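You operate a simulated robot arm through the tools that you are given. There is no shell and no other tool.

You are at the controls of a simulated robot arm. One attempt, no reset.

TASK
Read the clamped green card in board mode, then turn the dryer knob by the chart.
Fine: switch marked board on, press read; free the clamp and put the card back in the gap of its row; the other two cards stay.

It is judged by the outcome, as a careful person would: the job done as asked, and still so three seconds after it is handed in. It fails if anything else is knocked over, pushed out of place, dropped, spilled or broken.

THE ROBOT
A 6-joint arm with a fingered hand, fixed in place. Base frame: the origin is on the floor under the middle of its stand, x ahead of it, y to its left, z up. Lengths are in m, angles in rad, forces in N, time in s.
With the tool pointing down near the work surface it reaches from about 0.48 to 0.8 m from the base axis. Its first joint turns from -2.897 to 2.897 rad. Payload 4 kg.
The TCP is the grasp point between the finger pads, 0.02 m short of the fingertips. In the tool frame z runs along the fingers and y along their closing line. The gripper opens to 0.14 m; its body begins 0.054 m behind the TCP. The gripper is a hand of 3 fingers: y runs from the thumb to the fingers, the wrist lies at [0, 0, -0.215] in the tool frame, and closing takes about 1.5 s.
Orientation is that of the tool frame in the base frame, as a unit quaternion [w, x, y, z]. With the fingers straight down and closing along the base's y, the tool's x points along the base's -x, its y along +y and its z along -z.

THE INTERFACE
- The arm moves only by the tool jog_arm. Its argument "steps" is a list that holds one entry, the list of rows, each a list of 6 numbers: the turn, a rotation vector about the base's x, y, z in rad, then the shift along the base's x, y, z in m. In form: [[[wx, wy, wz, dx, dy, dz], ...]]. A call has 1 to 20 rows; each row is the pose to reach, as a shift and turn from the pose commanded when the call began. "hand" is the closure in counts, from 0 (fully open) to 255 (shut), set as the call begins (left out, the last holds). Rows are played at 5 a second. More than 0.05 m and 0.15 rad between two rows, or a gripper value outside its range, and nothing of the call is played. A pose out of reach is approached as far as the arm can. The call stops where the force on the tool passes 40 N (or 10 N more than at its start, if that is more) or the arm is blocked; 0.2 s more then pass. The fingers move at their own pace (about 0.045 m/s each) and stop on an object; they squeeze with about 33 N. The grip force told is the motor's: it shows also when the fingers shut on nothing. Time passes only in rows, and 0.2 s behind the last, so rows that repeat a pose let the fingers close. The reply holds the time, the measured pose of the TCP, the force on the tool along the base axes, the opening and the grip force, in the units named above and with some noise, with the torque about the TCP (base axes, N m) and any sound that the robot's microphone picked up.
- Cameras (640 x 400 px; columns grow to the right, rows downward): "scene" is fixed at [0.0488, -0.4997, 1.437]; the picture's right is [0.68, -0.73, 0.00], its down [-0.55, -0.52, -0.65] and it looks along [0.48, 0.44, -0.76] (base axes); focal length 214 px, centre (320, 200). "wrist" rides on the gripper at [0.074, -0.043, -0.079] in the tool frame; the picture's right is [0.50, 0.87, 0.00], its down [-0.59, 0.34, -0.73] and it looks along [-0.64, 0.37, 0.68] (tool axes); focal length 275 px, centre (320, 200). There is no depth. A picture from a camera that has moved, and an enlarged one, comes with that camera's place and axes in the base frame and with its lens.
- snapshot(camera): a new picture of that camera. The clock stands still meanwhile.
- lift_body(by): moves the trunk up (or, below 0, down) by that many m; the arm rides with it, the base frame stays. It gives what a move gives, with no picture.
- move_fingers(finger1, finger2, thumb_bend): sets how far each is bent, from 0 (flat) to 1 (curled in); at 0.3 the hand is open as for a grip, at 0.7 the pads meet at the TCP. One left out holds its place. A second passes; each finger stops where it meets its share of the squeeze, and holds until it gets a number again. A gripper value or a shape takes the hand back. It gives what a move gives, with no picture; readings hold the bend of each and the force on the fingers (four entries, about 0 where the hand has none), thumb and palm.
- grasp_type(shape): the hand has 3 fingers and takes this shape, open, in about a second: jaw (thumb against the fingers, like two jaws); tri (thumb and two fingers); tip (a fingertip pinch); poke (one finger out to press); point (the index stretched); flat (the hand flat); cup (the hand cupped); fist (a fist). The gripper value then closes the fingers along that shape, each until it touches; the sizes above hold for jaw. It gives what a move gives, with no picture.
- enlarge(camera, box): a new picture of the part [left, top, right, bottom] of that camera's present view, enlarged. The clock stands still meanwhile.
- job_done(): hands the job in; it is judged then, once.

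Places have to be worked out from the pictures, the camera data and where the tool is seen. Open the gripper and draw the arm clear of the work before you hand the job in, unless the task says otherwise.

The tools are called after "Request:" as a command line: name --argument value ..., lists and objects as JSON in quotes. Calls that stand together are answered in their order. jog_arm: Moves the arm, as the interface text tells. Its arguments: {"type":"object","properties":{"steps":{"type":"array","items":{"type":"array","items":{"type":"array","items":{"type":"number"}}}},"hand":{"type":"number"}},"required":["steps"]} The other tools are called the same way: lift_body (by) moves the trunk up or down; grasp_type (shape) gives the hand a shape; move_fingers (finger1, finger2, thumb_bend) moves the fingers one by one; snapshot (camera) takes a picture; enlarge (camera, box) takes an enlarged picture of a part of a camera's view; job_done () hands the job in.

At the start:

```text
clock: 0.0
tcp_pos: [0.1652, -0.3141, 1.22]
tool_rot: [0.0, 0.0, 1.0, 0.0]
force: [-0.8, 0.1, -0.8]
ft_torque: [-0.01, -0.01, 0.0]
width: 0.1398
grip_force: 0.2
shape: jaw
bend: [0.3, 0.3, 0.3]
finger forces: [0.1, 0.0, 0.0, 0.1, 0.0, 0.0]
trunk travel left (down, up): [-0.2, 0.39]
```

scene: 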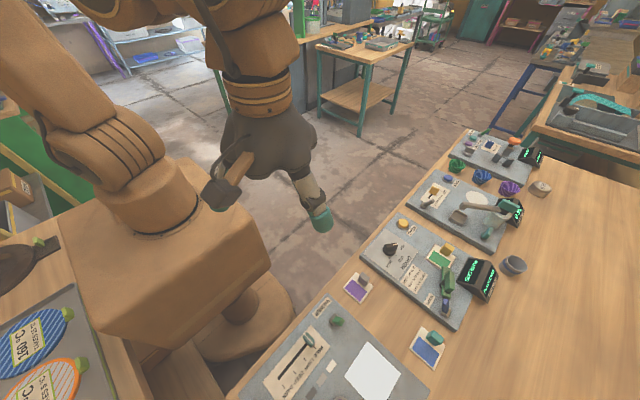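
wrist: 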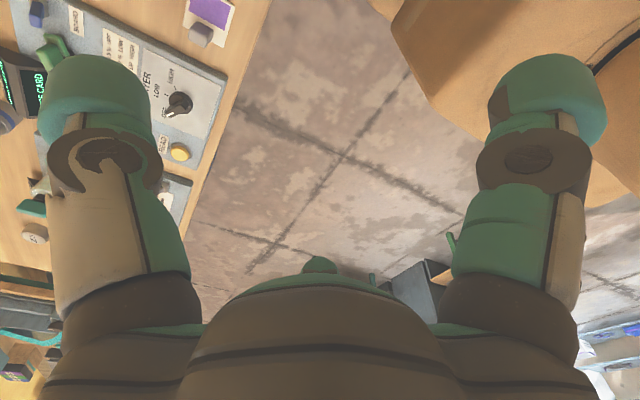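

The scene shows a bench with several panels, cards and a clamp. I'll enlarge the relevant parts before moving anything.

Request:
enlarge --camera "scene" --box '[340, 200, 540, 325]'

Request:
enlarge --camera "scene" --box '[240, 275, 440, 400]'

Request:
enlarge --camera "scene" --box '[390, 120, 560, 226]'

Request:
enlarge --camera "scene" --box '[0, 200, 140, 400]'

Request:
enlarge --camera "wrist" --box '[0, 0, 260, 200]'

```text
3.20 times, centred on (440, 262) of scene
camera zoom: at [0.0488, -0.4997, 1.437], right [0.68, -0.73, 0.0], down [-0.55, -0.52, -0.65], along [0.48, 0.44, -0.76], focal length 686 px, centre (-64, 0)
```

zoom: 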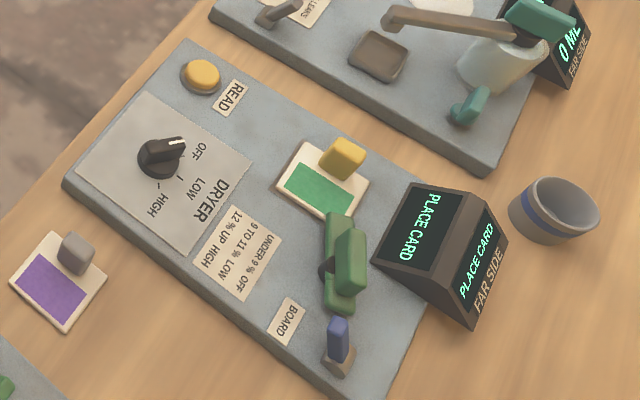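

```text
3.20 times, centred on (340, 338) of scene
camera zoom: at [0.0488, -0.4997, 1.437], right [0.68, -0.73, 0.0], down [-0.55, -0.52, -0.65], along [0.48, 0.44, -0.76], focal length 686 px, centre (256, -240)
```

zoom: 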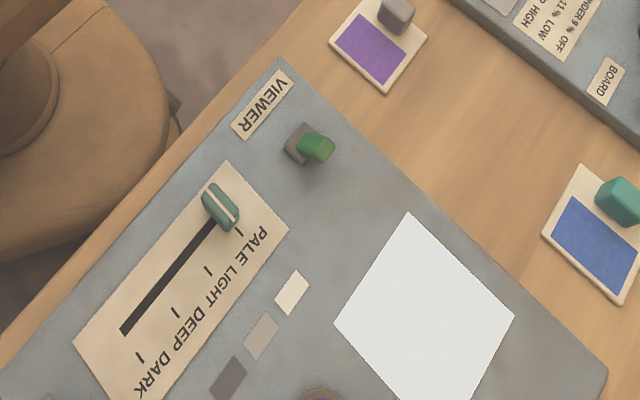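

```text
3.76 times, centred on (475, 173) of scene
camera zoom: at [0.0488, -0.4997, 1.437], right [0.68, -0.73, 0.0], down [-0.55, -0.52, -0.65], along [0.48, 0.44, -0.76], focal length 807 px, centre (-264, 302)
```

zoom: 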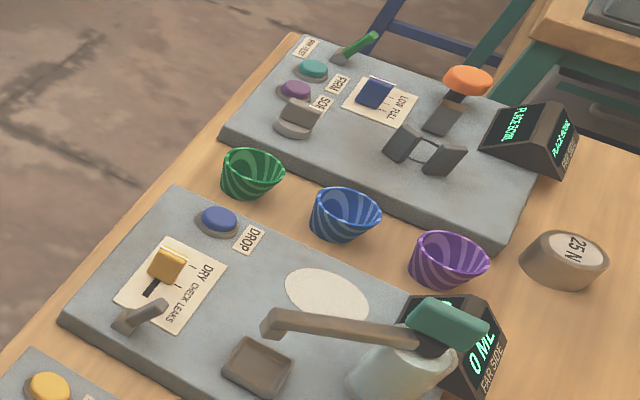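

```text
2.00 times, centred on (70, 300) of scene
camera zoom: at [0.0488, -0.4997, 1.437], right [0.68, -0.73, 0.0], down [-0.55, -0.52, -0.65], along [0.48, 0.44, -0.76], focal length 429 px, centre (820, 0)
```

zoom: 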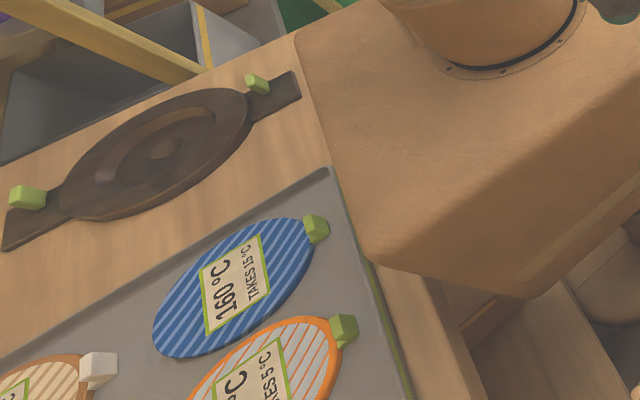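

```text
2.00 times, centred on (130, 100) of wrist
camera zoom: at [0.0901, -0.3571, 1.2988], right [-0.5, 0.87, 0.0], down [0.59, 0.34, 0.73], along [0.64, 0.37, -0.68], focal length 551 px, centre (700, 400)
```

zoom: 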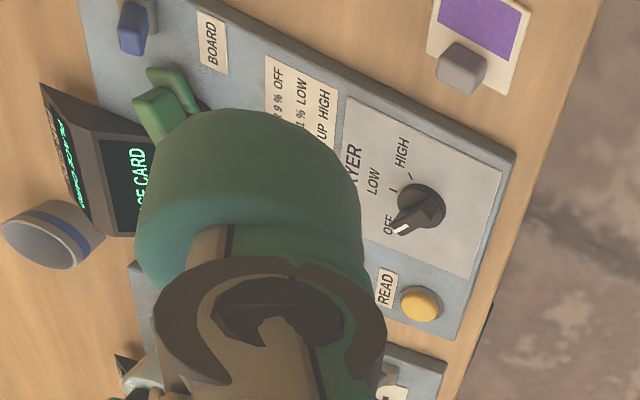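

Triangulating the READ button between the two views gives about (0.523, -0.429, 0.858), so the table top should be near z 0.81–0.82. I'll zoom in tighter on the card, clamp, switch and knob.

Request:
enlarge --camera "scene" --box '[415, 235, 479, 275]'

Request:
enlarge --camera "scene" --box '[415, 260, 479, 320]'

Request:
enlarge --camera "scene" --box '[360, 210, 440, 260]'

Request:
enlarge --camera "scene" --box '[335, 265, 463, 385]'

```text
10.00 times, centred on (447, 255) of scene
camera zoom: at [0.0488, -0.4997, 1.437], right [0.68, -0.73, 0.0], down [-0.55, -0.52, -0.65], along [0.48, 0.44, -0.76], focal length 2145 px, centre (-950, -350)
```

zoom: 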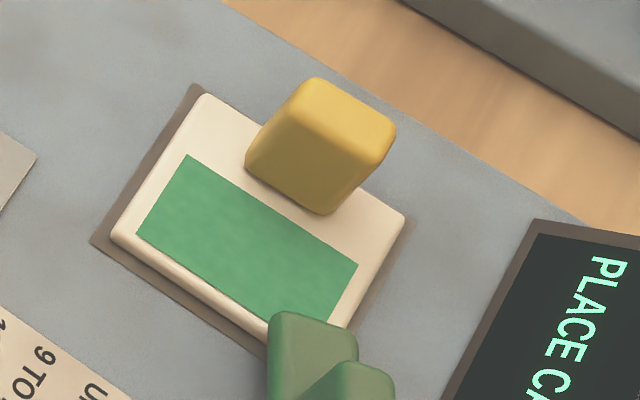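

```text
6.67 times, centred on (447, 290) of scene
camera zoom: at [0.0488, -0.4997, 1.437], right [0.68, -0.73, 0.0], down [-0.55, -0.52, -0.65], along [0.48, 0.44, -0.76], focal length 1430 px, centre (-527, -400)
```

zoom: 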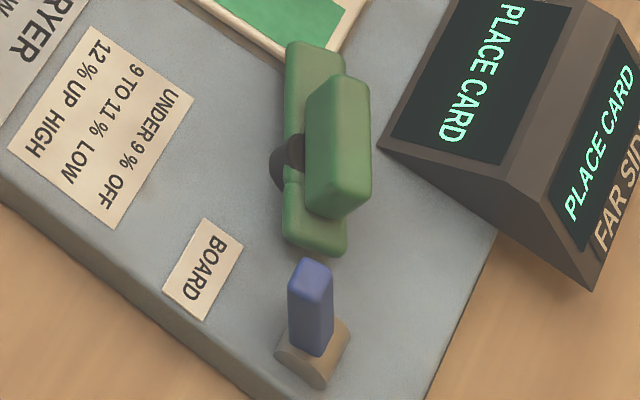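

```text
8.00 times, centred on (400, 235) of scene
camera zoom: at [0.0488, -0.4997, 1.437], right [0.68, -0.73, 0.0], down [-0.55, -0.52, -0.65], along [0.48, 0.44, -0.76], focal length 1716 px, centre (-320, -80)
```

zoom: 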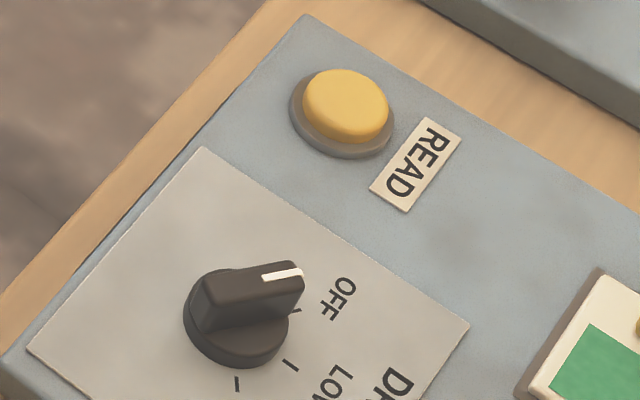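

```text
3.33 times, centred on (399, 325) of scene
camera zoom: at [0.0488, -0.4997, 1.437], right [0.68, -0.73, 0.0], down [-0.55, -0.52, -0.65], along [0.48, 0.44, -0.76], focal length 715 px, centre (57, -217)
```

zoom: 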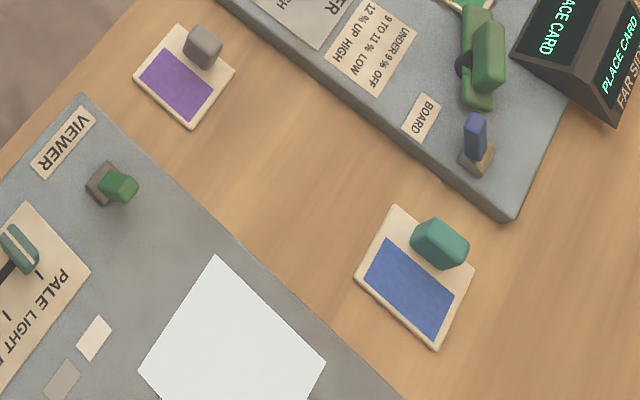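

The green card sits in a recess. A turn-clip (bar on a pivot with a grip block) overlaps its corner, and the BOARD toggle leans toward the robot side. I'll raise a closer view by moving the arm over the bench at a safe height.

Request:
jog_arm --steps '[[[0, 0, 0, 0.01, -0.038, -0.015], [0, 0, 0, 0.021, -0.076, -0.03], [0, 0, 0, 0.032, -0.115, -0.045], [0, 0, 0, 0.043, -0.153, -0.06], [0, 0, 0, 0.053, -0.191, -0.075], [0, 0, 0, 0.064, -0.23, -0.09], [0, 0, 0, 0.075, -0.268, -0.105], [0, 0, 0, 0.085, -0.306, -0.12], [0, 0, 0, 0.085, -0.306, -0.12]]]'

Request:
snapshot --camera "wrist"

Request:
snapshot --camera "scene"

```text
clock: 2.0
tcp_pos: [0.2514, -0.6218, 1.1006]
tool_rot: [0.001, -0.002, 1.0, 0.0]
force: [0.1, 0.2, -0.1]
ft_torque: [0.01, 0.0, 0.02]
width: 0.1399
grip_force: 0.1
shape: jaw
bend: [0.3, 0.3, 0.3]
finger forces: [0.0, 0.0, 0.0, 0.0, 0.0, 0.0]
trunk travel left (down, up): [-0.2, 0.39]
```

```text
taken
camera wrist: at [0.1756, -0.6637, 1.179], right [-0.5, 0.87, 0.0], down [0.59, 0.34, 0.73], along [0.64, 0.37, -0.68], focal length 275 px, centre (320, 200)
```

wrist: 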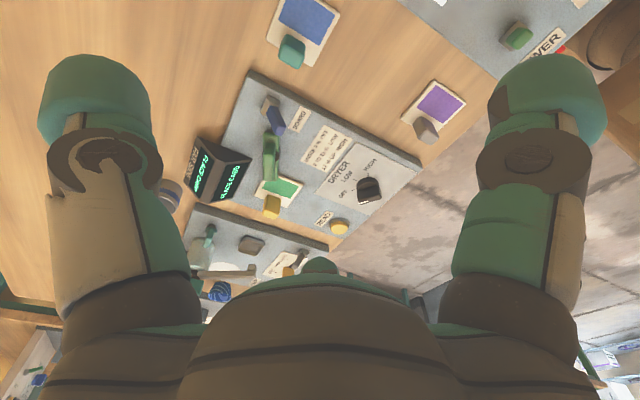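

```text
taken
```

scene: 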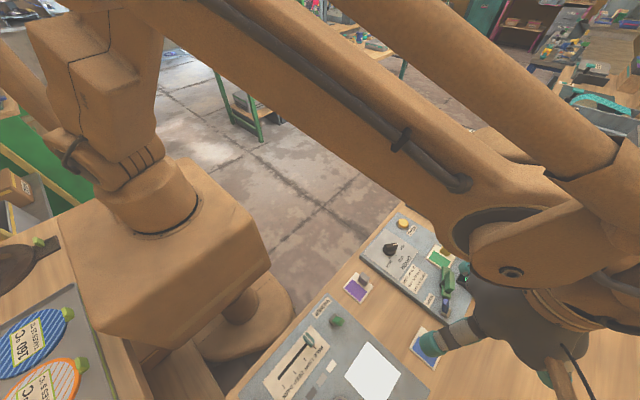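

The wrist now sees the whole reader panel. I'll enlarge it to measure positions.

Request:
enlarge --camera "wrist" --box '[170, 60, 330, 160]'

Request:
enlarge --camera "wrist" --box '[240, 140, 432, 260]'

Request:
enlarge --camera "wrist" --box '[240, 0, 480, 150]'

Request:
enlarge --camera "wrist" --box '[235, 80, 315, 130]'

```text
4.00 times, centred on (250, 110) of wrist
camera zoom: at [0.1756, -0.6637, 1.179], right [-0.5, 0.87, 0.0], down [0.59, 0.34, 0.73], along [0.64, 0.37, -0.68], focal length 1101 px, centre (600, 560)
```

zoom: 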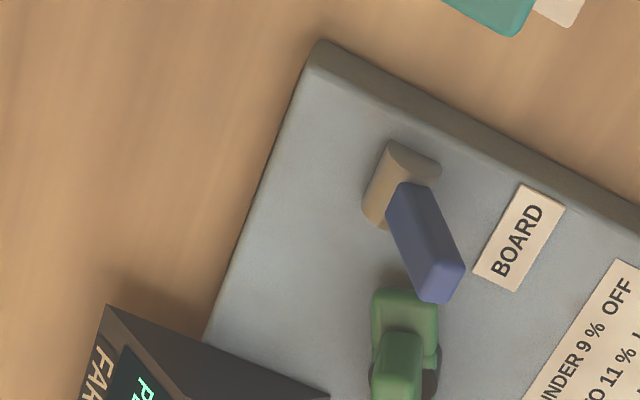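

```text
3.33 times, centred on (336, 200) of wrist
camera zoom: at [0.1756, -0.6637, 1.179], right [-0.5, 0.87, 0.0], down [0.59, 0.34, 0.73], along [0.64, 0.37, -0.68], focal length 918 px, centre (267, 200)
```

zoom: 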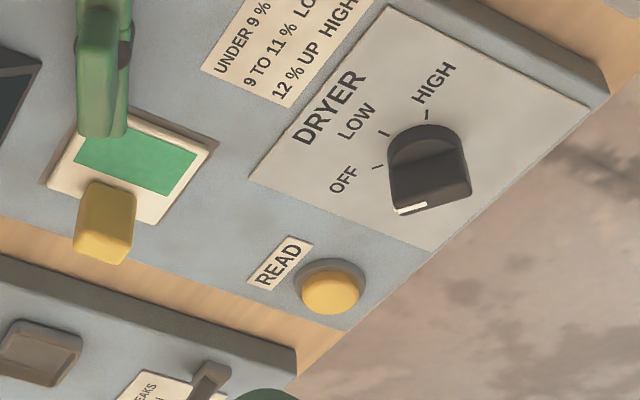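

```text
2.67 times, centred on (360, 75) of wrist
camera zoom: at [0.1756, -0.6637, 1.179], right [-0.5, 0.87, 0.0], down [0.59, 0.34, 0.73], along [0.64, 0.37, -0.68], focal length 734 px, centre (213, 533)
```

zoom: 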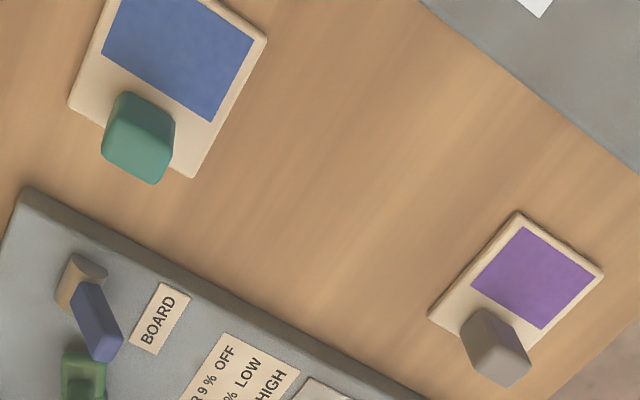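

```text
8.00 times, centred on (275, 105) of wrist
camera zoom: at [0.1756, -0.6637, 1.179], right [-0.5, 0.87, 0.0], down [0.59, 0.34, 0.73], along [0.64, 0.37, -0.68], focal length 2202 px, centre (680, 960)
```

zoom: 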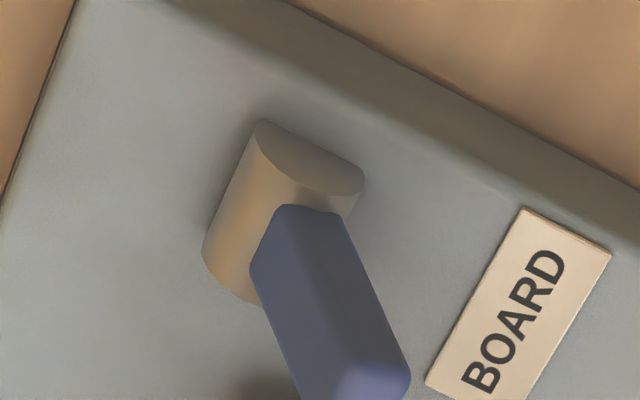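

Triangulation gives a panel top near z 0.865, card tops on the table near 0.847, and the BOARD lever tip near (0.355, -0.614, 0.904). I'll zoom further on the clamp, card handle, knob and display, and on the hand to learn its size.

Request:
enlarge --camera "wrist" --box '[240, 120, 312, 220]'

Request:
enlarge --camera "scene" --box '[430, 240, 470, 320]'

Request:
enlarge --camera "wrist" --box '[335, 160, 399, 210]'

Request:
enlarge --camera "scene" --box '[400, 260, 640, 400]'

Request:
enlarge --camera "wrist" --box '[450, 0, 570, 75]'

```text
4.00 times, centred on (276, 170) of wrist
camera zoom: at [0.1756, -0.6637, 1.179], right [-0.5, 0.87, 0.0], down [0.59, 0.34, 0.73], along [0.64, 0.37, -0.68], focal length 1101 px, centre (496, 320)
```

zoom: 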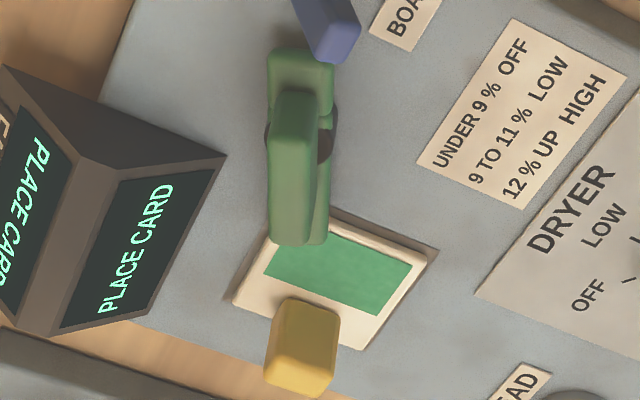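

```text
5.00 times, centred on (450, 280) of scene
camera zoom: at [0.0488, -0.4997, 1.437], right [0.68, -0.73, 0.0], down [-0.55, -0.52, -0.65], along [0.48, 0.44, -0.76], focal length 1072 px, centre (-330, -200)
```

zoom: 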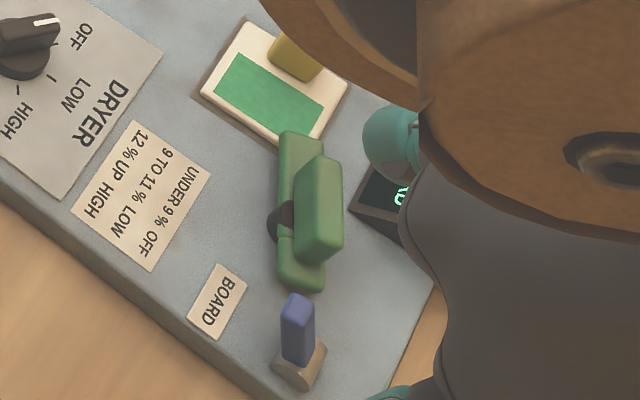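

```text
8.00 times, centred on (367, 185) of wrist
camera zoom: at [0.1756, -0.6637, 1.179], right [-0.5, 0.87, 0.0], down [0.59, 0.34, 0.73], along [0.64, 0.37, -0.68], focal length 2202 px, centre (-56, 320)
```

zoom: 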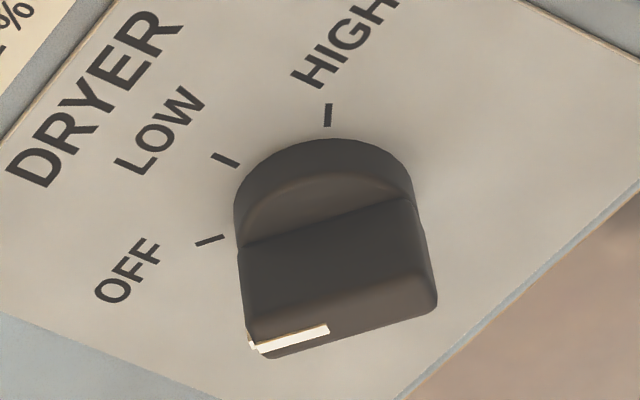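

```text
2.67 times, centred on (520, 330) of scene
camera zoom: at [0.0488, -0.4997, 1.437], right [0.68, -0.73, 0.0], down [-0.55, -0.52, -0.65], along [0.48, 0.44, -0.76], focal length 572 px, centre (-213, -147)
```

zoom: 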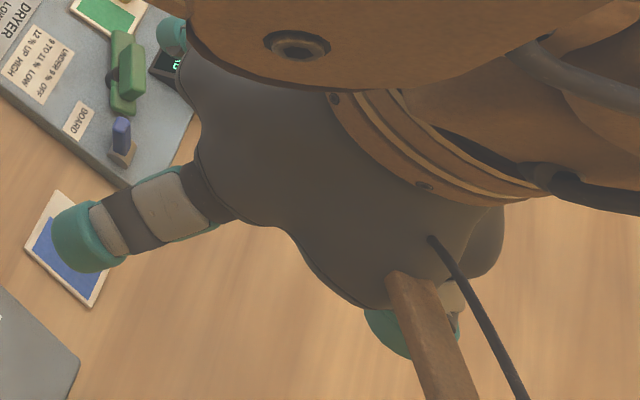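

```text
5.33 times, centred on (510, 38) of wrist
camera zoom: at [0.1756, -0.6637, 1.179], right [-0.5, 0.87, 0.0], down [0.59, 0.34, 0.73], along [0.64, 0.37, -0.68], focal length 1468 px, centre (-693, 1067)
```

zoom: 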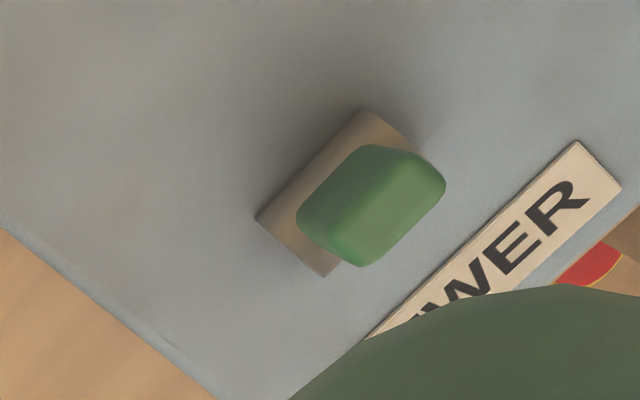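

The clamp is a green bar turned about a post, with a grip block above it. The hand has two spread fingers on +y and a thumb on -y, so before choosing grasps I'll check how the other shapes look, starting with "tip".

Request:
grasp_type --shape "tip"

Request:
snapshot --camera "wrist"

Request:
enlarge --camera "scene" --box '[400, 230, 600, 400]'

```text
clock: 2.9
tcp_pos: [0.2509, -0.6221, 1.1012]
tool_rot: [0.001, -0.001, 1.0, 0.0]
force: [0.4, 0.9, -0.8]
ft_torque: [0.0, -0.02, 0.02]
width: 0.1395
grip_force: 0.1
shape: tip
bend: [0.3, 0.3, 0.3]
finger forces: [0.0, 0.0, 0.1, 0.0, 0.1, 0.1]
trunk travel left (down, up): [-0.2, 0.39]
```

```text
taken
camera wrist: at [0.1758, -0.664, 1.1787], right [-0.5, 0.87, 0.0], down [0.59, 0.34, 0.73], along [0.64, 0.37, -0.68], focal length 275 px, centre (320, 200)
```

wrist: 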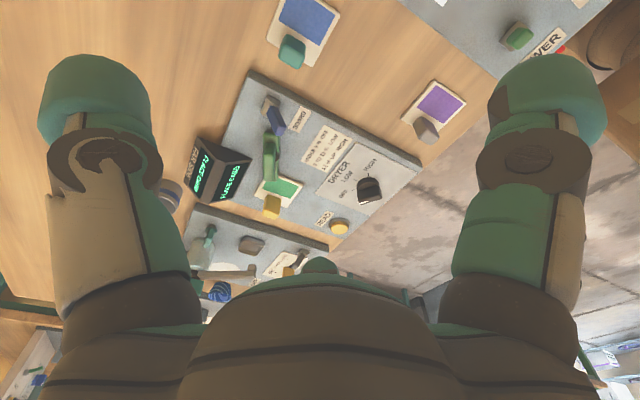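

```text
2.35 times, centred on (500, 315) of scene
camera zoom: at [0.0488, -0.4997, 1.437], right [0.68, -0.73, 0.0], down [-0.55, -0.52, -0.65], along [0.48, 0.44, -0.76], focal length 505 px, centre (-104, -71)
```

zoom: 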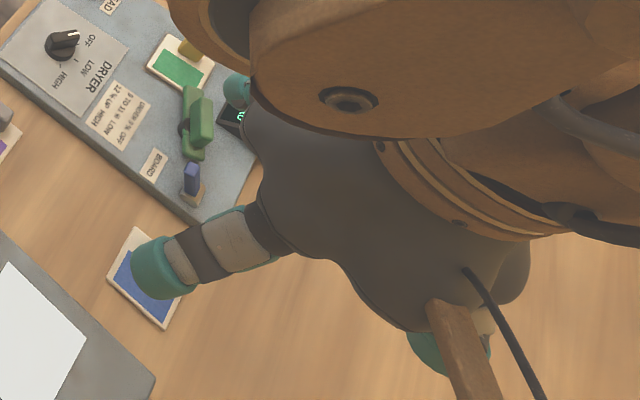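

Open, "tip" looks the same as jaw. I'll close it in the air here to see how the digits meet.

Request:
jog_arm --steps '[[[0, 0, 0, 0, 0, 0], [0, 0, 0, 0, 0, 0], [0, 0, 0, 0, 0, 0], [0, 0, 0, 0, 0, 0], [0, 0, 0, 0, 0, 0], [0, 0, 0, 0, 0, 0], [0, 0, 0, 0, 0, 0], [0, 0, 0, 0, 0, 0]]]' --hand 200

Request:
snapshot --camera "wrist"

Request:
enlarge --camera "scene" --box '[400, 230, 600, 400]'

```text
clock: 4.7
tcp_pos: [0.2515, -0.6212, 1.0996]
tool_rot: [-0.001, 0.001, 1.0, 0.0]
force: [-0.4, -1.0, -0.4]
ft_torque: [-0.01, -0.01, 0.02]
width: 0.0307
grip_force: 0.0
shape: tip
bend: [0.48, 0.48, 0.47]
finger forces: [0.0, 0.1, 0.0, 0.1, 0.1, 0.1]
trunk travel left (down, up): [-0.2, 0.39]
```

```text
taken
camera wrist: at [0.1758, -0.664, 1.1788], right [-0.5, 0.87, 0.0], down [0.59, 0.34, 0.73], along [0.64, 0.37, -0.68], focal length 275 px, centre (320, 200)
```

wrist: 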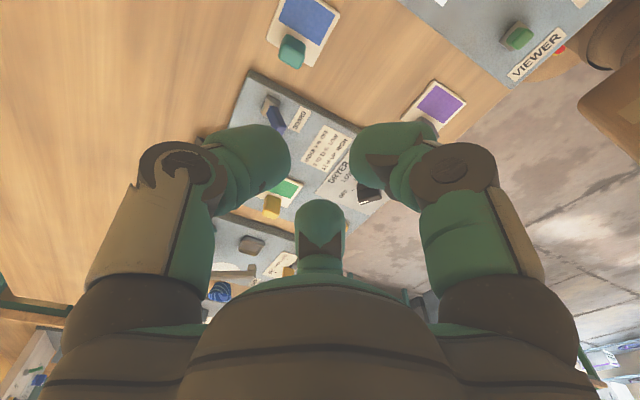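

```text
2.35 times, centred on (500, 315) of scene
camera zoom: at [0.0488, -0.4997, 1.437], right [0.68, -0.73, 0.0], down [-0.55, -0.52, -0.65], along [0.48, 0.44, -0.76], focal length 505 px, centre (-104, -71)
```

zoom: 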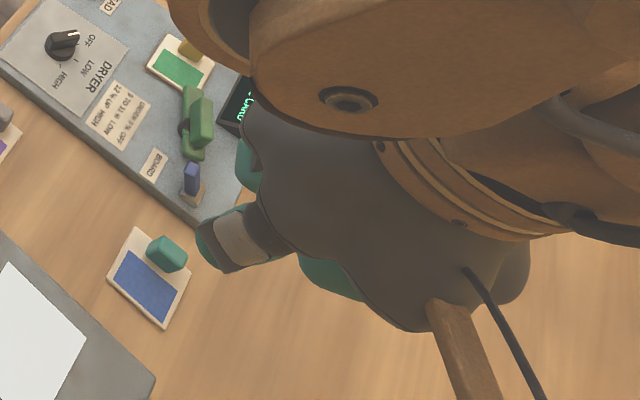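

The three digits converge toward the TCP. I'll shut them fully to see the meeting point and tip profile.

Request:
jog_arm --steps '[[[0, 0, 0, 0, 0, 0], [0, 0, 0, 0, 0, 0], [0, 0, 0, 0, 0, 0], [0, 0, 0, 0, 0, 0], [0, 0, 0, 0, 0, 0]]]' --hand 255

Request:
snapshot --camera "wrist"

Request:
grasp_type --shape "poke"

Request:
snapshot --camera "wrist"

Request:
enlarge --camera "scene" --box '[400, 230, 600, 400]'

```text
clock: 5.9
tcp_pos: [0.2515, -0.6221, 1.101]
tool_rot: [0.0, 0.0, 1.0, 0.001]
force: [0.4, -0.5, 0.6]
ft_torque: [-0.07, -0.01, 0.0]
width: 0.0002
grip_force: 32.7
shape: tip
bend: [0.73, 0.73, 0.7]
finger forces: [0.0, 0.0, 0.0, 0.0, 0.1, 0.0]
trunk travel left (down, up): [-0.2, 0.39]
```

```text
taken
camera wrist: at [0.1758, -0.664, 1.1788], right [-0.5, 0.87, 0.0], down [0.59, 0.34, 0.73], along [0.64, 0.37, -0.68], focal length 275 px, centre (320, 200)
```

wrist: 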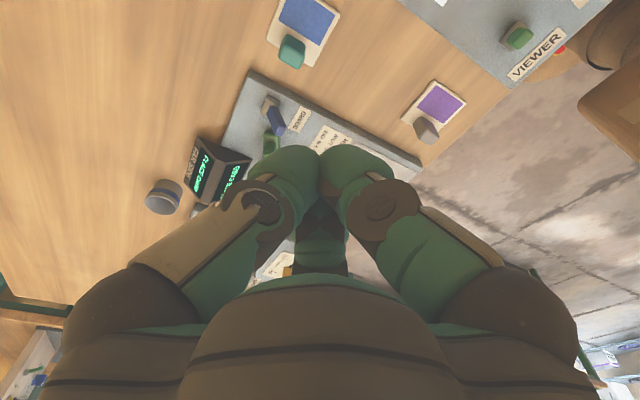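

```text
clock: 6.8
tcp_pos: [0.251, -0.621, 1.1014]
tool_rot: [0.0, 0.001, 1.0, 0.0]
force: [0.1, 0.2, 0.0]
ft_torque: [0.03, 0.0, 0.02]
width: 0.0
grip_force: 0.0
shape: poke
bend: [0.28, 0.28, 0.72]
finger forces: [0.0, 0.0, 0.0, 0.1, 0.0, 0.0]
trunk travel left (down, up): [-0.2, 0.39]
```

```text
taken
camera wrist: at [0.1758, -0.664, 1.1788], right [-0.5, 0.87, 0.0], down [0.59, 0.34, 0.73], along [0.64, 0.37, -0.68], focal length 275 px, centre (320, 200)
```

wrist: 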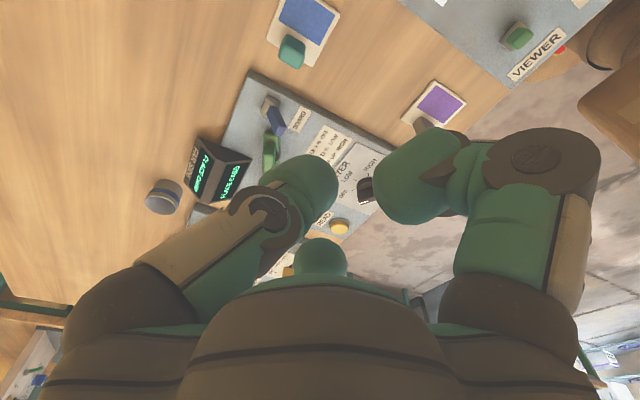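

```text
2.35 times, centred on (500, 315) of scene
camera zoom: at [0.0488, -0.4997, 1.437], right [0.68, -0.73, 0.0], down [-0.55, -0.52, -0.65], along [0.48, 0.44, -0.76], focal length 505 px, centre (-104, -71)
```

zoom: 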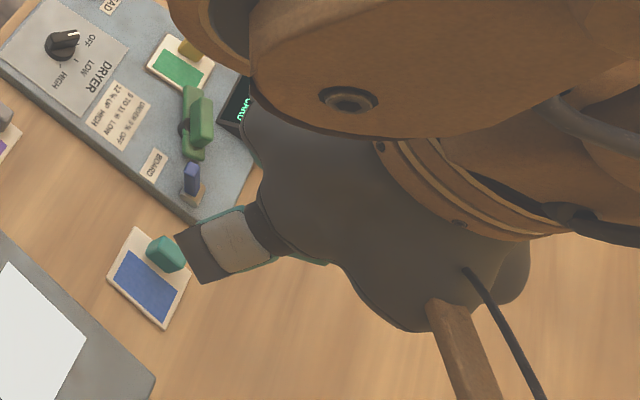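

The "poke" shape shows the thumb out toward the centre and the other two folding. I'll wait a moment and look again to see the settled shape and which tip is lowest.

Request:
jog_arm --steps '[[[0, 0, 0, 0, 0, 0], [0, 0, 0, 0, 0, 0], [0, 0, 0, 0, 0, 0], [0, 0, 0, 0, 0, 0]]]'

Request:
snapshot --camera "wrist"

Request:
grasp_type --shape "point"

Request:
snapshot --camera "wrist"

Request:
snapshot --camera "scene"

```text
clock: 7.8
tcp_pos: [0.2498, -0.6216, 1.0998]
tool_rot: [0.0, 0.0, 1.0, 0.0]
force: [0.0, -0.2, -0.7]
ft_torque: [-0.01, 0.02, -0.01]
width: 0.0
grip_force: 0.1
shape: poke
bend: [0.28, 0.28, 0.72]
finger forces: [0.1, 0.0, 0.0, 0.0, 0.1, 0.0]
trunk travel left (down, up): [-0.2, 0.39]
```

```text
taken
camera wrist: at [0.1758, -0.664, 1.1788], right [-0.5, 0.87, 0.0], down [0.59, 0.34, 0.73], along [0.64, 0.37, -0.68], focal length 275 px, centre (320, 200)
```

wrist: 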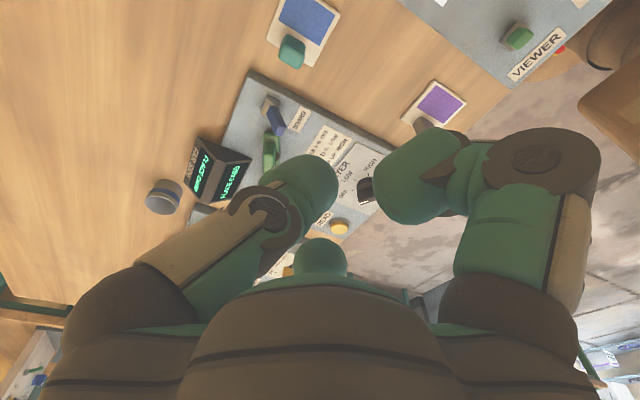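

```text
clock: 8.7
tcp_pos: [0.2496, -0.6218, 1.0999]
tool_rot: [0.0, 0.0, 1.0, 0.0]
force: [-0.2, 0.5, 0.0]
ft_torque: [-0.01, 0.01, 0.02]
width: 0.0
grip_force: 0.0
shape: point
bend: [0.82, 1.0, 0.56]
finger forces: [0.1, 0.0, 0.0, 0.0, 0.0, 0.0]
trunk travel left (down, up): [-0.2, 0.39]
```

```text
taken
camera wrist: at [0.1758, -0.664, 1.1788], right [-0.5, 0.87, 0.0], down [0.59, 0.34, 0.73], along [0.64, 0.37, -0.68], focal length 275 px, centre (320, 200)
```

wrist: 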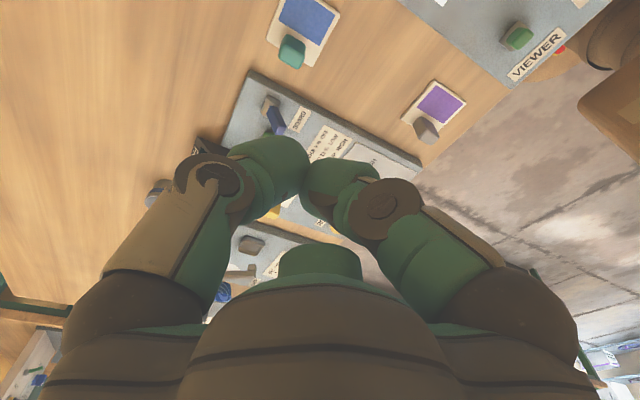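

```text
taken
```

scene: 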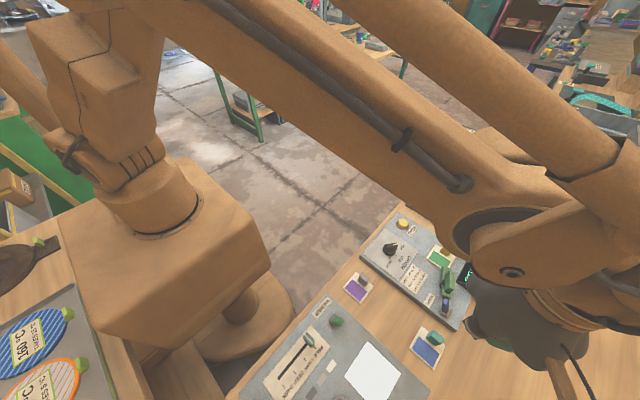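

I need a clean side view of the hand to know the tip geometry. I'll set poke again and move the hand over the open floor beside the bench, where the scene camera sees it unobstructed.

Request:
jog_arm --steps '[[[0, 0, 0, 0.028, 0.036, 0.0], [0, 0, 0, 0.056, 0.072, 0.0], [0, 0, 0, 0.084, 0.108, 0.0], [0, 0, 0, 0.112, 0.144, 0.0], [0, 0, 0, 0.14, 0.18, 0.0], [0, 0, 0, 0.168, 0.216, 0.0], [0, 0, 0, 0.196, 0.252, -0.01], [0, 0, 0, 0.224, 0.288, -0.02], [0, 0, 0, 0.25, 0.322, -0.03], [0, 0, 0, 0.25, 0.322, -0.04]]]'

Request:
grasp_type --shape "poke"

Request:
snapshot --camera "scene"

Request:
snapshot --camera "wrist"

```text
clock: 10.9
tcp_pos: [0.4999, -0.2999, 1.0588]
tool_rot: [0.0, 0.0, 1.0, -0.001]
force: [0.1, 0.1, -0.1]
ft_torque: [-0.06, 0.02, -0.01]
width: 0.0001
grip_force: 0.1
shape: point
bend: [0.82, 1.0, 0.56]
finger forces: [0.1, 0.1, 0.0, 0.0, 0.0, 0.1]
trunk travel left (down, up): [-0.2, 0.39]
```

```text
clock: 11.8
tcp_pos: [0.5011, -0.2988, 1.0594]
tool_rot: [0.0, 0.001, 1.0, 0.001]
force: [0.9, -1.6, -0.4]
ft_torque: [-0.03, -0.04, -0.01]
width: 0.0
grip_force: 0.0
shape: poke
bend: [0.28, 0.28, 0.72]
finger forces: [0.1, 0.1, 0.0, 0.0, 0.0, 0.0]
trunk travel left (down, up): [-0.2, 0.39]
```

```text
taken
```

scene: 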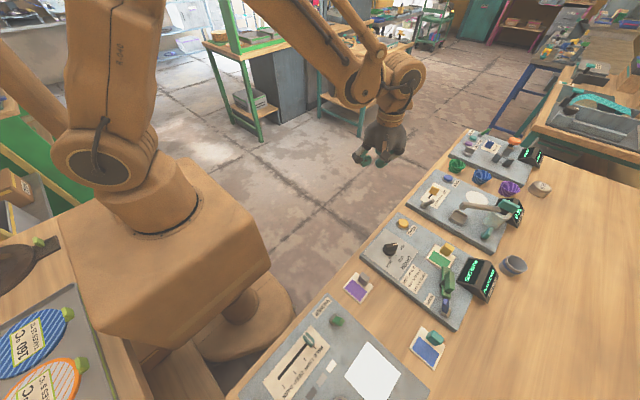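

```text
taken
camera wrist: at [0.4255, -0.341, 1.1376], right [-0.5, 0.87, 0.0], down [0.59, 0.34, 0.73], along [0.64, 0.37, -0.68], focal length 275 px, centre (320, 200)
```

wrist: 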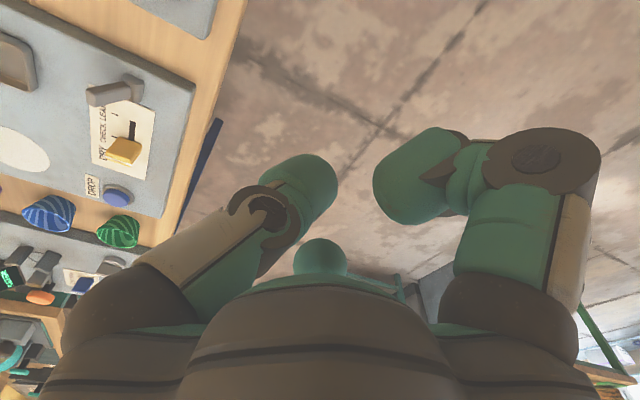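

Now the hand is in clear view of the scene camera; I'll enlarge it in the poke shape.

Request:
enlarge --camera "scene" --box '[340, 95, 436, 175]'

Request:
grasp_type --shape "tip"

Request:
enlarge --camera "scene" --box '[340, 95, 436, 175]'

Request:
grasp_type --shape "jaw"

Request:
enlarge --camera "scene" --box '[340, 95, 436, 175]'

Request:
move_fingers --finger1 0 --finger2 0 --thumb_bend 0.7

Request:
enlarge --camera "scene" --box '[340, 95, 436, 175]'

Request:
snapshot --camera "wrist"

```text
5.00 times, centred on (388, 135) of scene
camera zoom: at [0.0488, -0.4997, 1.437], right [0.68, -0.73, 0.0], down [-0.55, -0.52, -0.65], along [0.48, 0.44, -0.76], focal length 1072 px, centre (-20, 525)
```

zoom: 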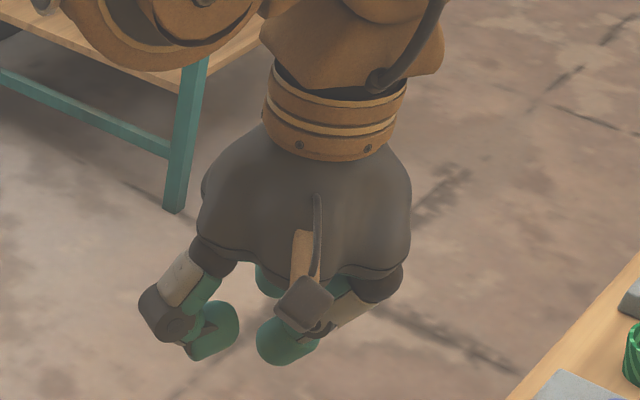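

```text
clock: 12.7
tcp_pos: [0.5009, -0.2988, 1.0587]
tool_rot: [0.0, 0.0, 1.0, 0.0]
force: [-0.5, -0.1, 0.6]
ft_torque: [-0.01, 0.0, -0.01]
width: 0.1399
grip_force: 0.1
shape: tip
bend: [0.3, 0.3, 0.3]
finger forces: [0.0, 0.0, 0.0, 0.0, 0.0, 0.0]
trunk travel left (down, up): [-0.2, 0.39]
```

```text
5.00 times, centred on (388, 135) of scene
camera zoom: at [0.0488, -0.4997, 1.437], right [0.68, -0.73, 0.0], down [-0.55, -0.52, -0.65], along [0.48, 0.44, -0.76], focal length 1072 px, centre (-20, 525)
```

zoom: 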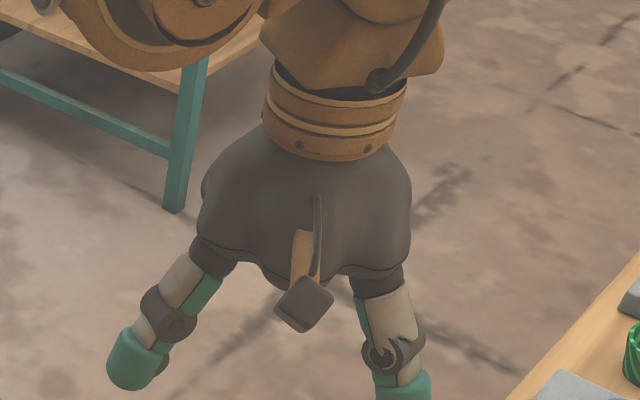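

```text
clock: 13.6
tcp_pos: [0.5004, -0.2999, 1.0588]
tool_rot: [-0.001, 0.0, 1.0, 0.0]
force: [0.6, -0.4, -0.4]
ft_torque: [-0.03, -0.02, 0.0]
width: 0.1399
grip_force: 0.1
shape: jaw
bend: [0.3, 0.3, 0.3]
finger forces: [0.0, 0.0, 0.0, 0.1, 0.0, 0.0]
trunk travel left (down, up): [-0.2, 0.39]
```

```text
5.00 times, centred on (388, 135) of scene
camera zoom: at [0.0488, -0.4997, 1.437], right [0.68, -0.73, 0.0], down [-0.55, -0.52, -0.65], along [0.48, 0.44, -0.76], focal length 1072 px, centre (-20, 525)
```

zoom: 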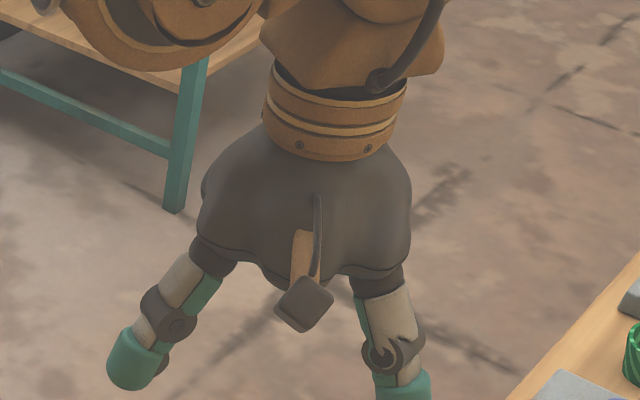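

```text
clock: 14.6
tcp_pos: [0.5015, -0.2985, 1.058]
tool_rot: [0.0, 0.0, 1.0, 0.0]
force: [0.0, -0.2, -0.7]
ft_torque: [-0.01, 0.02, -0.03]
width: 0.0881
grip_force: 0.0
shape: fingers
bend: [0.01, 0.01, 0.7]
finger forces: [0.0, 0.0, 0.0, 0.1, 0.0, 0.0]
trunk travel left (down, up): [-0.2, 0.39]
```

```text
5.00 times, centred on (388, 135) of scene
camera zoom: at [0.0488, -0.4997, 1.437], right [0.68, -0.73, 0.0], down [-0.55, -0.52, -0.65], along [0.48, 0.44, -0.76], focal length 1072 px, centre (-20, 525)
```

zoom: 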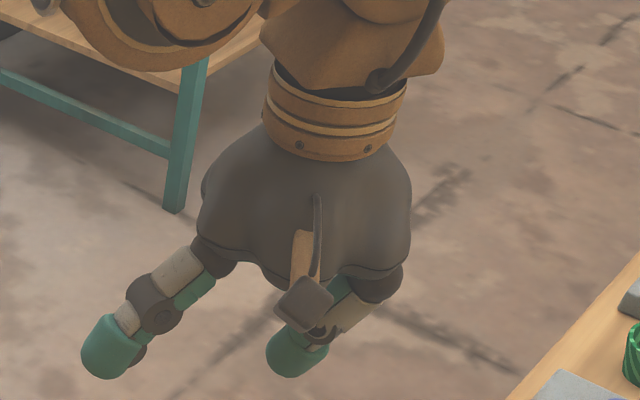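

```text
taken
camera wrist: at [0.4255, -0.3411, 1.1375], right [-0.5, 0.87, 0.0], down [0.59, 0.34, 0.73], along [0.64, 0.37, -0.68], focal length 275 px, centre (320, 200)
```

wrist: 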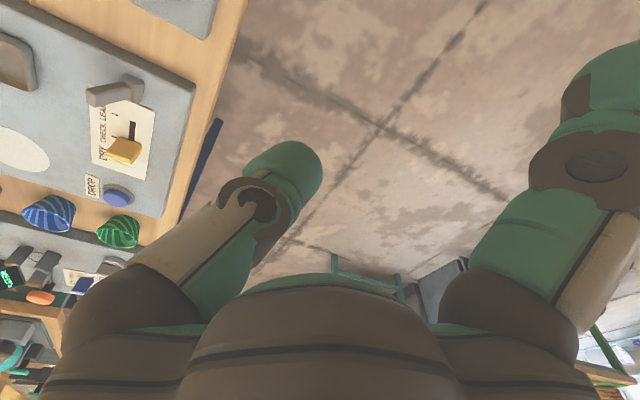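

With fingers flat and thumb at 0.7 a single digit pokes out at the centre. I'll check how "jaw" closes (spacing of the two fingers) and which digit is finger1.

Request:
grasp_type --shape "jaw"

Request:
jog_arm --steps '[[[0, 0, 0, 0, 0, 0], [0, 0, 0, 0, 0, 0], [0, 0, 0, 0, 0, 0], [0, 0, 0, 0, 0, 0], [0, 0, 0, 0, 0, 0], [0, 0, 0, 0, 0, 0], [0, 0, 0, 0, 0, 0], [0, 0, 0, 0, 0, 0]]]' --hand 220

Request:
snapshot --camera "wrist"

Request:
enlarge --camera "scene" --box '[340, 105, 436, 185]'

Request:
move_fingers --finger1 0.7 --finger2 0 --thumb_bend 0

Request:
snapshot --camera "wrist"

Request:
enlarge --camera "scene" --box '[340, 105, 436, 185]'

```text
clock: 15.5
tcp_pos: [0.5002, -0.2984, 1.0588]
tool_rot: [0.0, 0.0, 1.0, 0.0]
force: [0.6, -0.2, -0.3]
ft_torque: [-0.02, 0.02, 0.01]
width: 0.1399
grip_force: 0.1
shape: jaw
bend: [0.3, 0.3, 0.3]
finger forces: [0.0, 0.1, 0.1, 0.0, 0.0, 0.1]
trunk travel left (down, up): [-0.2, 0.39]
```

```text
clock: 17.3
tcp_pos: [0.5, -0.2987, 1.0594]
tool_rot: [0.0, 0.0, 1.0, 0.0]
force: [0.6, 0.0, 0.0]
ft_torque: [0.02, 0.01, 0.01]
width: 0.0193
grip_force: 0.1
shape: jaw
bend: [0.55, 0.55, 0.53]
finger forces: [0.1, 0.0, 0.0, 0.0, 0.0, 0.1]
trunk travel left (down, up): [-0.2, 0.39]
```

```text
taken
camera wrist: at [0.4255, -0.3411, 1.1375], right [-0.5, 0.87, 0.0], down [0.59, 0.34, 0.73], along [0.64, 0.37, -0.68], focal length 275 px, centre (320, 200)
```

wrist: 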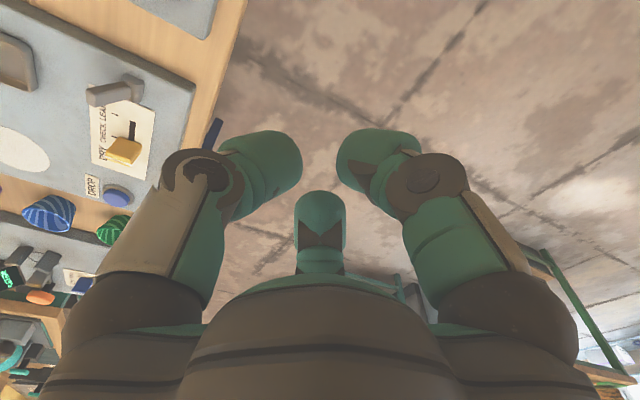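

```text
5.00 times, centred on (388, 145) of scene
camera zoom: at [0.0488, -0.4997, 1.437], right [0.68, -0.73, 0.0], down [-0.55, -0.52, -0.65], along [0.48, 0.44, -0.76], focal length 1072 px, centre (-20, 475)
```

zoom: 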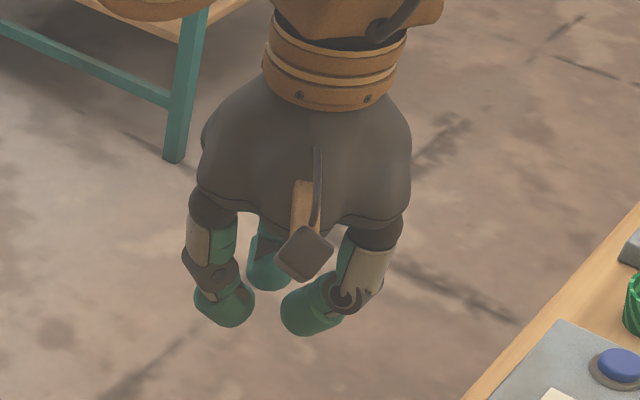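

```text
clock: 18.3
tcp_pos: [0.5004, -0.2986, 1.0593]
tool_rot: [0.0, -0.001, 1.0, 0.0]
force: [-0.5, 0.6, 0.6]
ft_torque: [0.0, -0.01, -0.03]
width: 0.0878
grip_force: 0.1
shape: fingers
bend: [0.71, 0.01, 0.01]
finger forces: [0.0, 0.0, 0.1, 0.0, 0.1, 0.0]
trunk travel left (down, up): [-0.2, 0.39]
```

```text
taken
camera wrist: at [0.4255, -0.3411, 1.1375], right [-0.5, 0.87, 0.0], down [0.59, 0.34, 0.73], along [0.64, 0.37, -0.68], focal length 275 px, centre (320, 200)
```

wrist: 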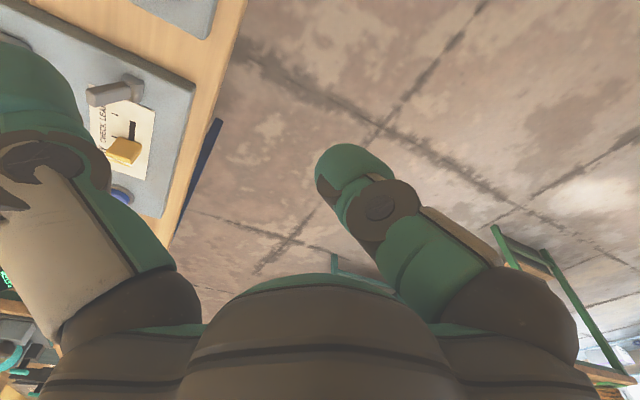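

```text
5.00 times, centred on (388, 145) of scene
camera zoom: at [0.0488, -0.4997, 1.437], right [0.68, -0.73, 0.0], down [-0.55, -0.52, -0.65], along [0.48, 0.44, -0.76], focal length 1072 px, centre (-20, 475)
```

zoom: 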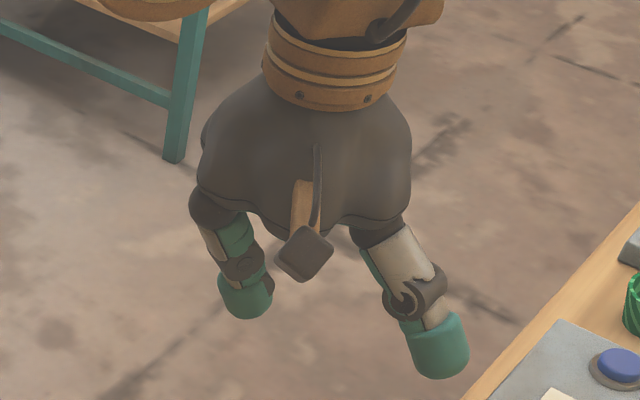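

finger1 is the digit on the -x/+y side. I'll see whether fully curling the other two tucks them up higher than leaving them flat.

Request:
move_fingers --finger1 0.5 --finger2 1.0 --thumb_bend 1.0

Request:
snapshot --camera "wrist"

Request:
enlarge --camera "scene" --box '[340, 105, 436, 185]'

```text
clock: 19.3
tcp_pos: [0.5002, -0.3001, 1.0585]
tool_rot: [0.0, 0.0, 1.0, 0.0]
force: [0.4, 0.3, 0.3]
ft_torque: [-0.01, 0.01, -0.01]
width: 0.0343
grip_force: 0.0
shape: fingers
bend: [0.5, 0.8, 0.81]
finger forces: [0.0, 0.0, 0.0, 0.0, 0.0, 0.1]
trunk travel left (down, up): [-0.2, 0.39]
```

```text
taken
camera wrist: at [0.4254, -0.3411, 1.1375], right [-0.5, 0.87, 0.0], down [0.59, 0.34, 0.73], along [0.64, 0.37, -0.68], focal length 275 px, centre (320, 200)
```

wrist: 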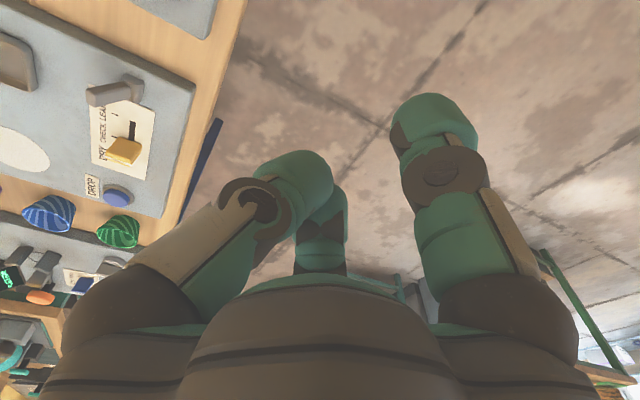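

```text
5.00 times, centred on (388, 145) of scene
camera zoom: at [0.0488, -0.4997, 1.437], right [0.68, -0.73, 0.0], down [-0.55, -0.52, -0.65], along [0.48, 0.44, -0.76], focal length 1072 px, centre (-20, 475)
```

zoom: 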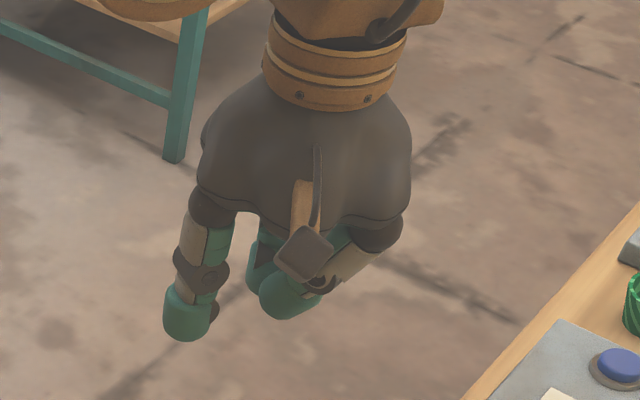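

Finger1 at 0.5 hangs nearly vertical while the others are still curling up. I'll let them settle.

Request:
move_fingers --finger1 0.45 --finger2 1.0 --thumb_bend 1.0

Request:
snapshot --camera "wrist"

Request:
enlarge --camera "scene" --box '[340, 105, 436, 185]'

```text
clock: 20.3
tcp_pos: [0.5009, -0.2994, 1.0591]
tool_rot: [0.001, 0.0, 1.0, 0.0]
force: [0.0, 0.5, -0.2]
ft_torque: [0.03, -0.01, 0.0]
width: 0.045
grip_force: 0.1
shape: fingers
bend: [0.45, 0.97, 1.0]
finger forces: [0.0, 0.1, 0.0, 0.1, 0.0, 0.0]
trunk travel left (down, up): [-0.2, 0.39]
```

```text
taken
camera wrist: at [0.4254, -0.3411, 1.1376], right [-0.5, 0.87, 0.0], down [0.59, 0.34, 0.73], along [0.64, 0.37, -0.68], focal length 275 px, centre (320, 200)
```

wrist: 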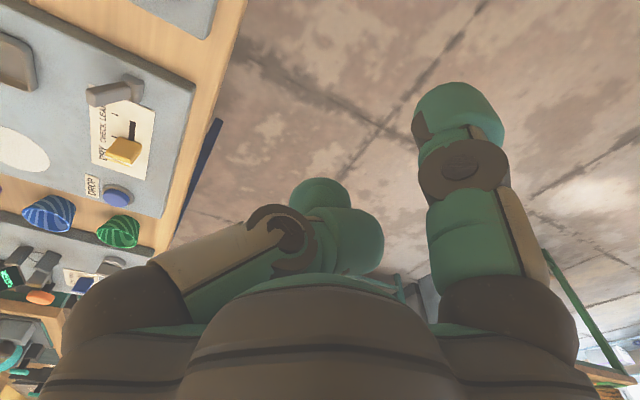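

```text
5.00 times, centred on (388, 145) of scene
camera zoom: at [0.0488, -0.4997, 1.437], right [0.68, -0.73, 0.0], down [-0.55, -0.52, -0.65], along [0.48, 0.44, -0.76], focal length 1072 px, centre (-20, 475)
```

zoom: 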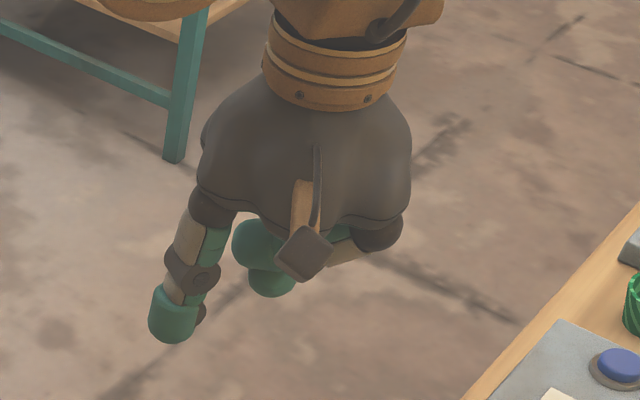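

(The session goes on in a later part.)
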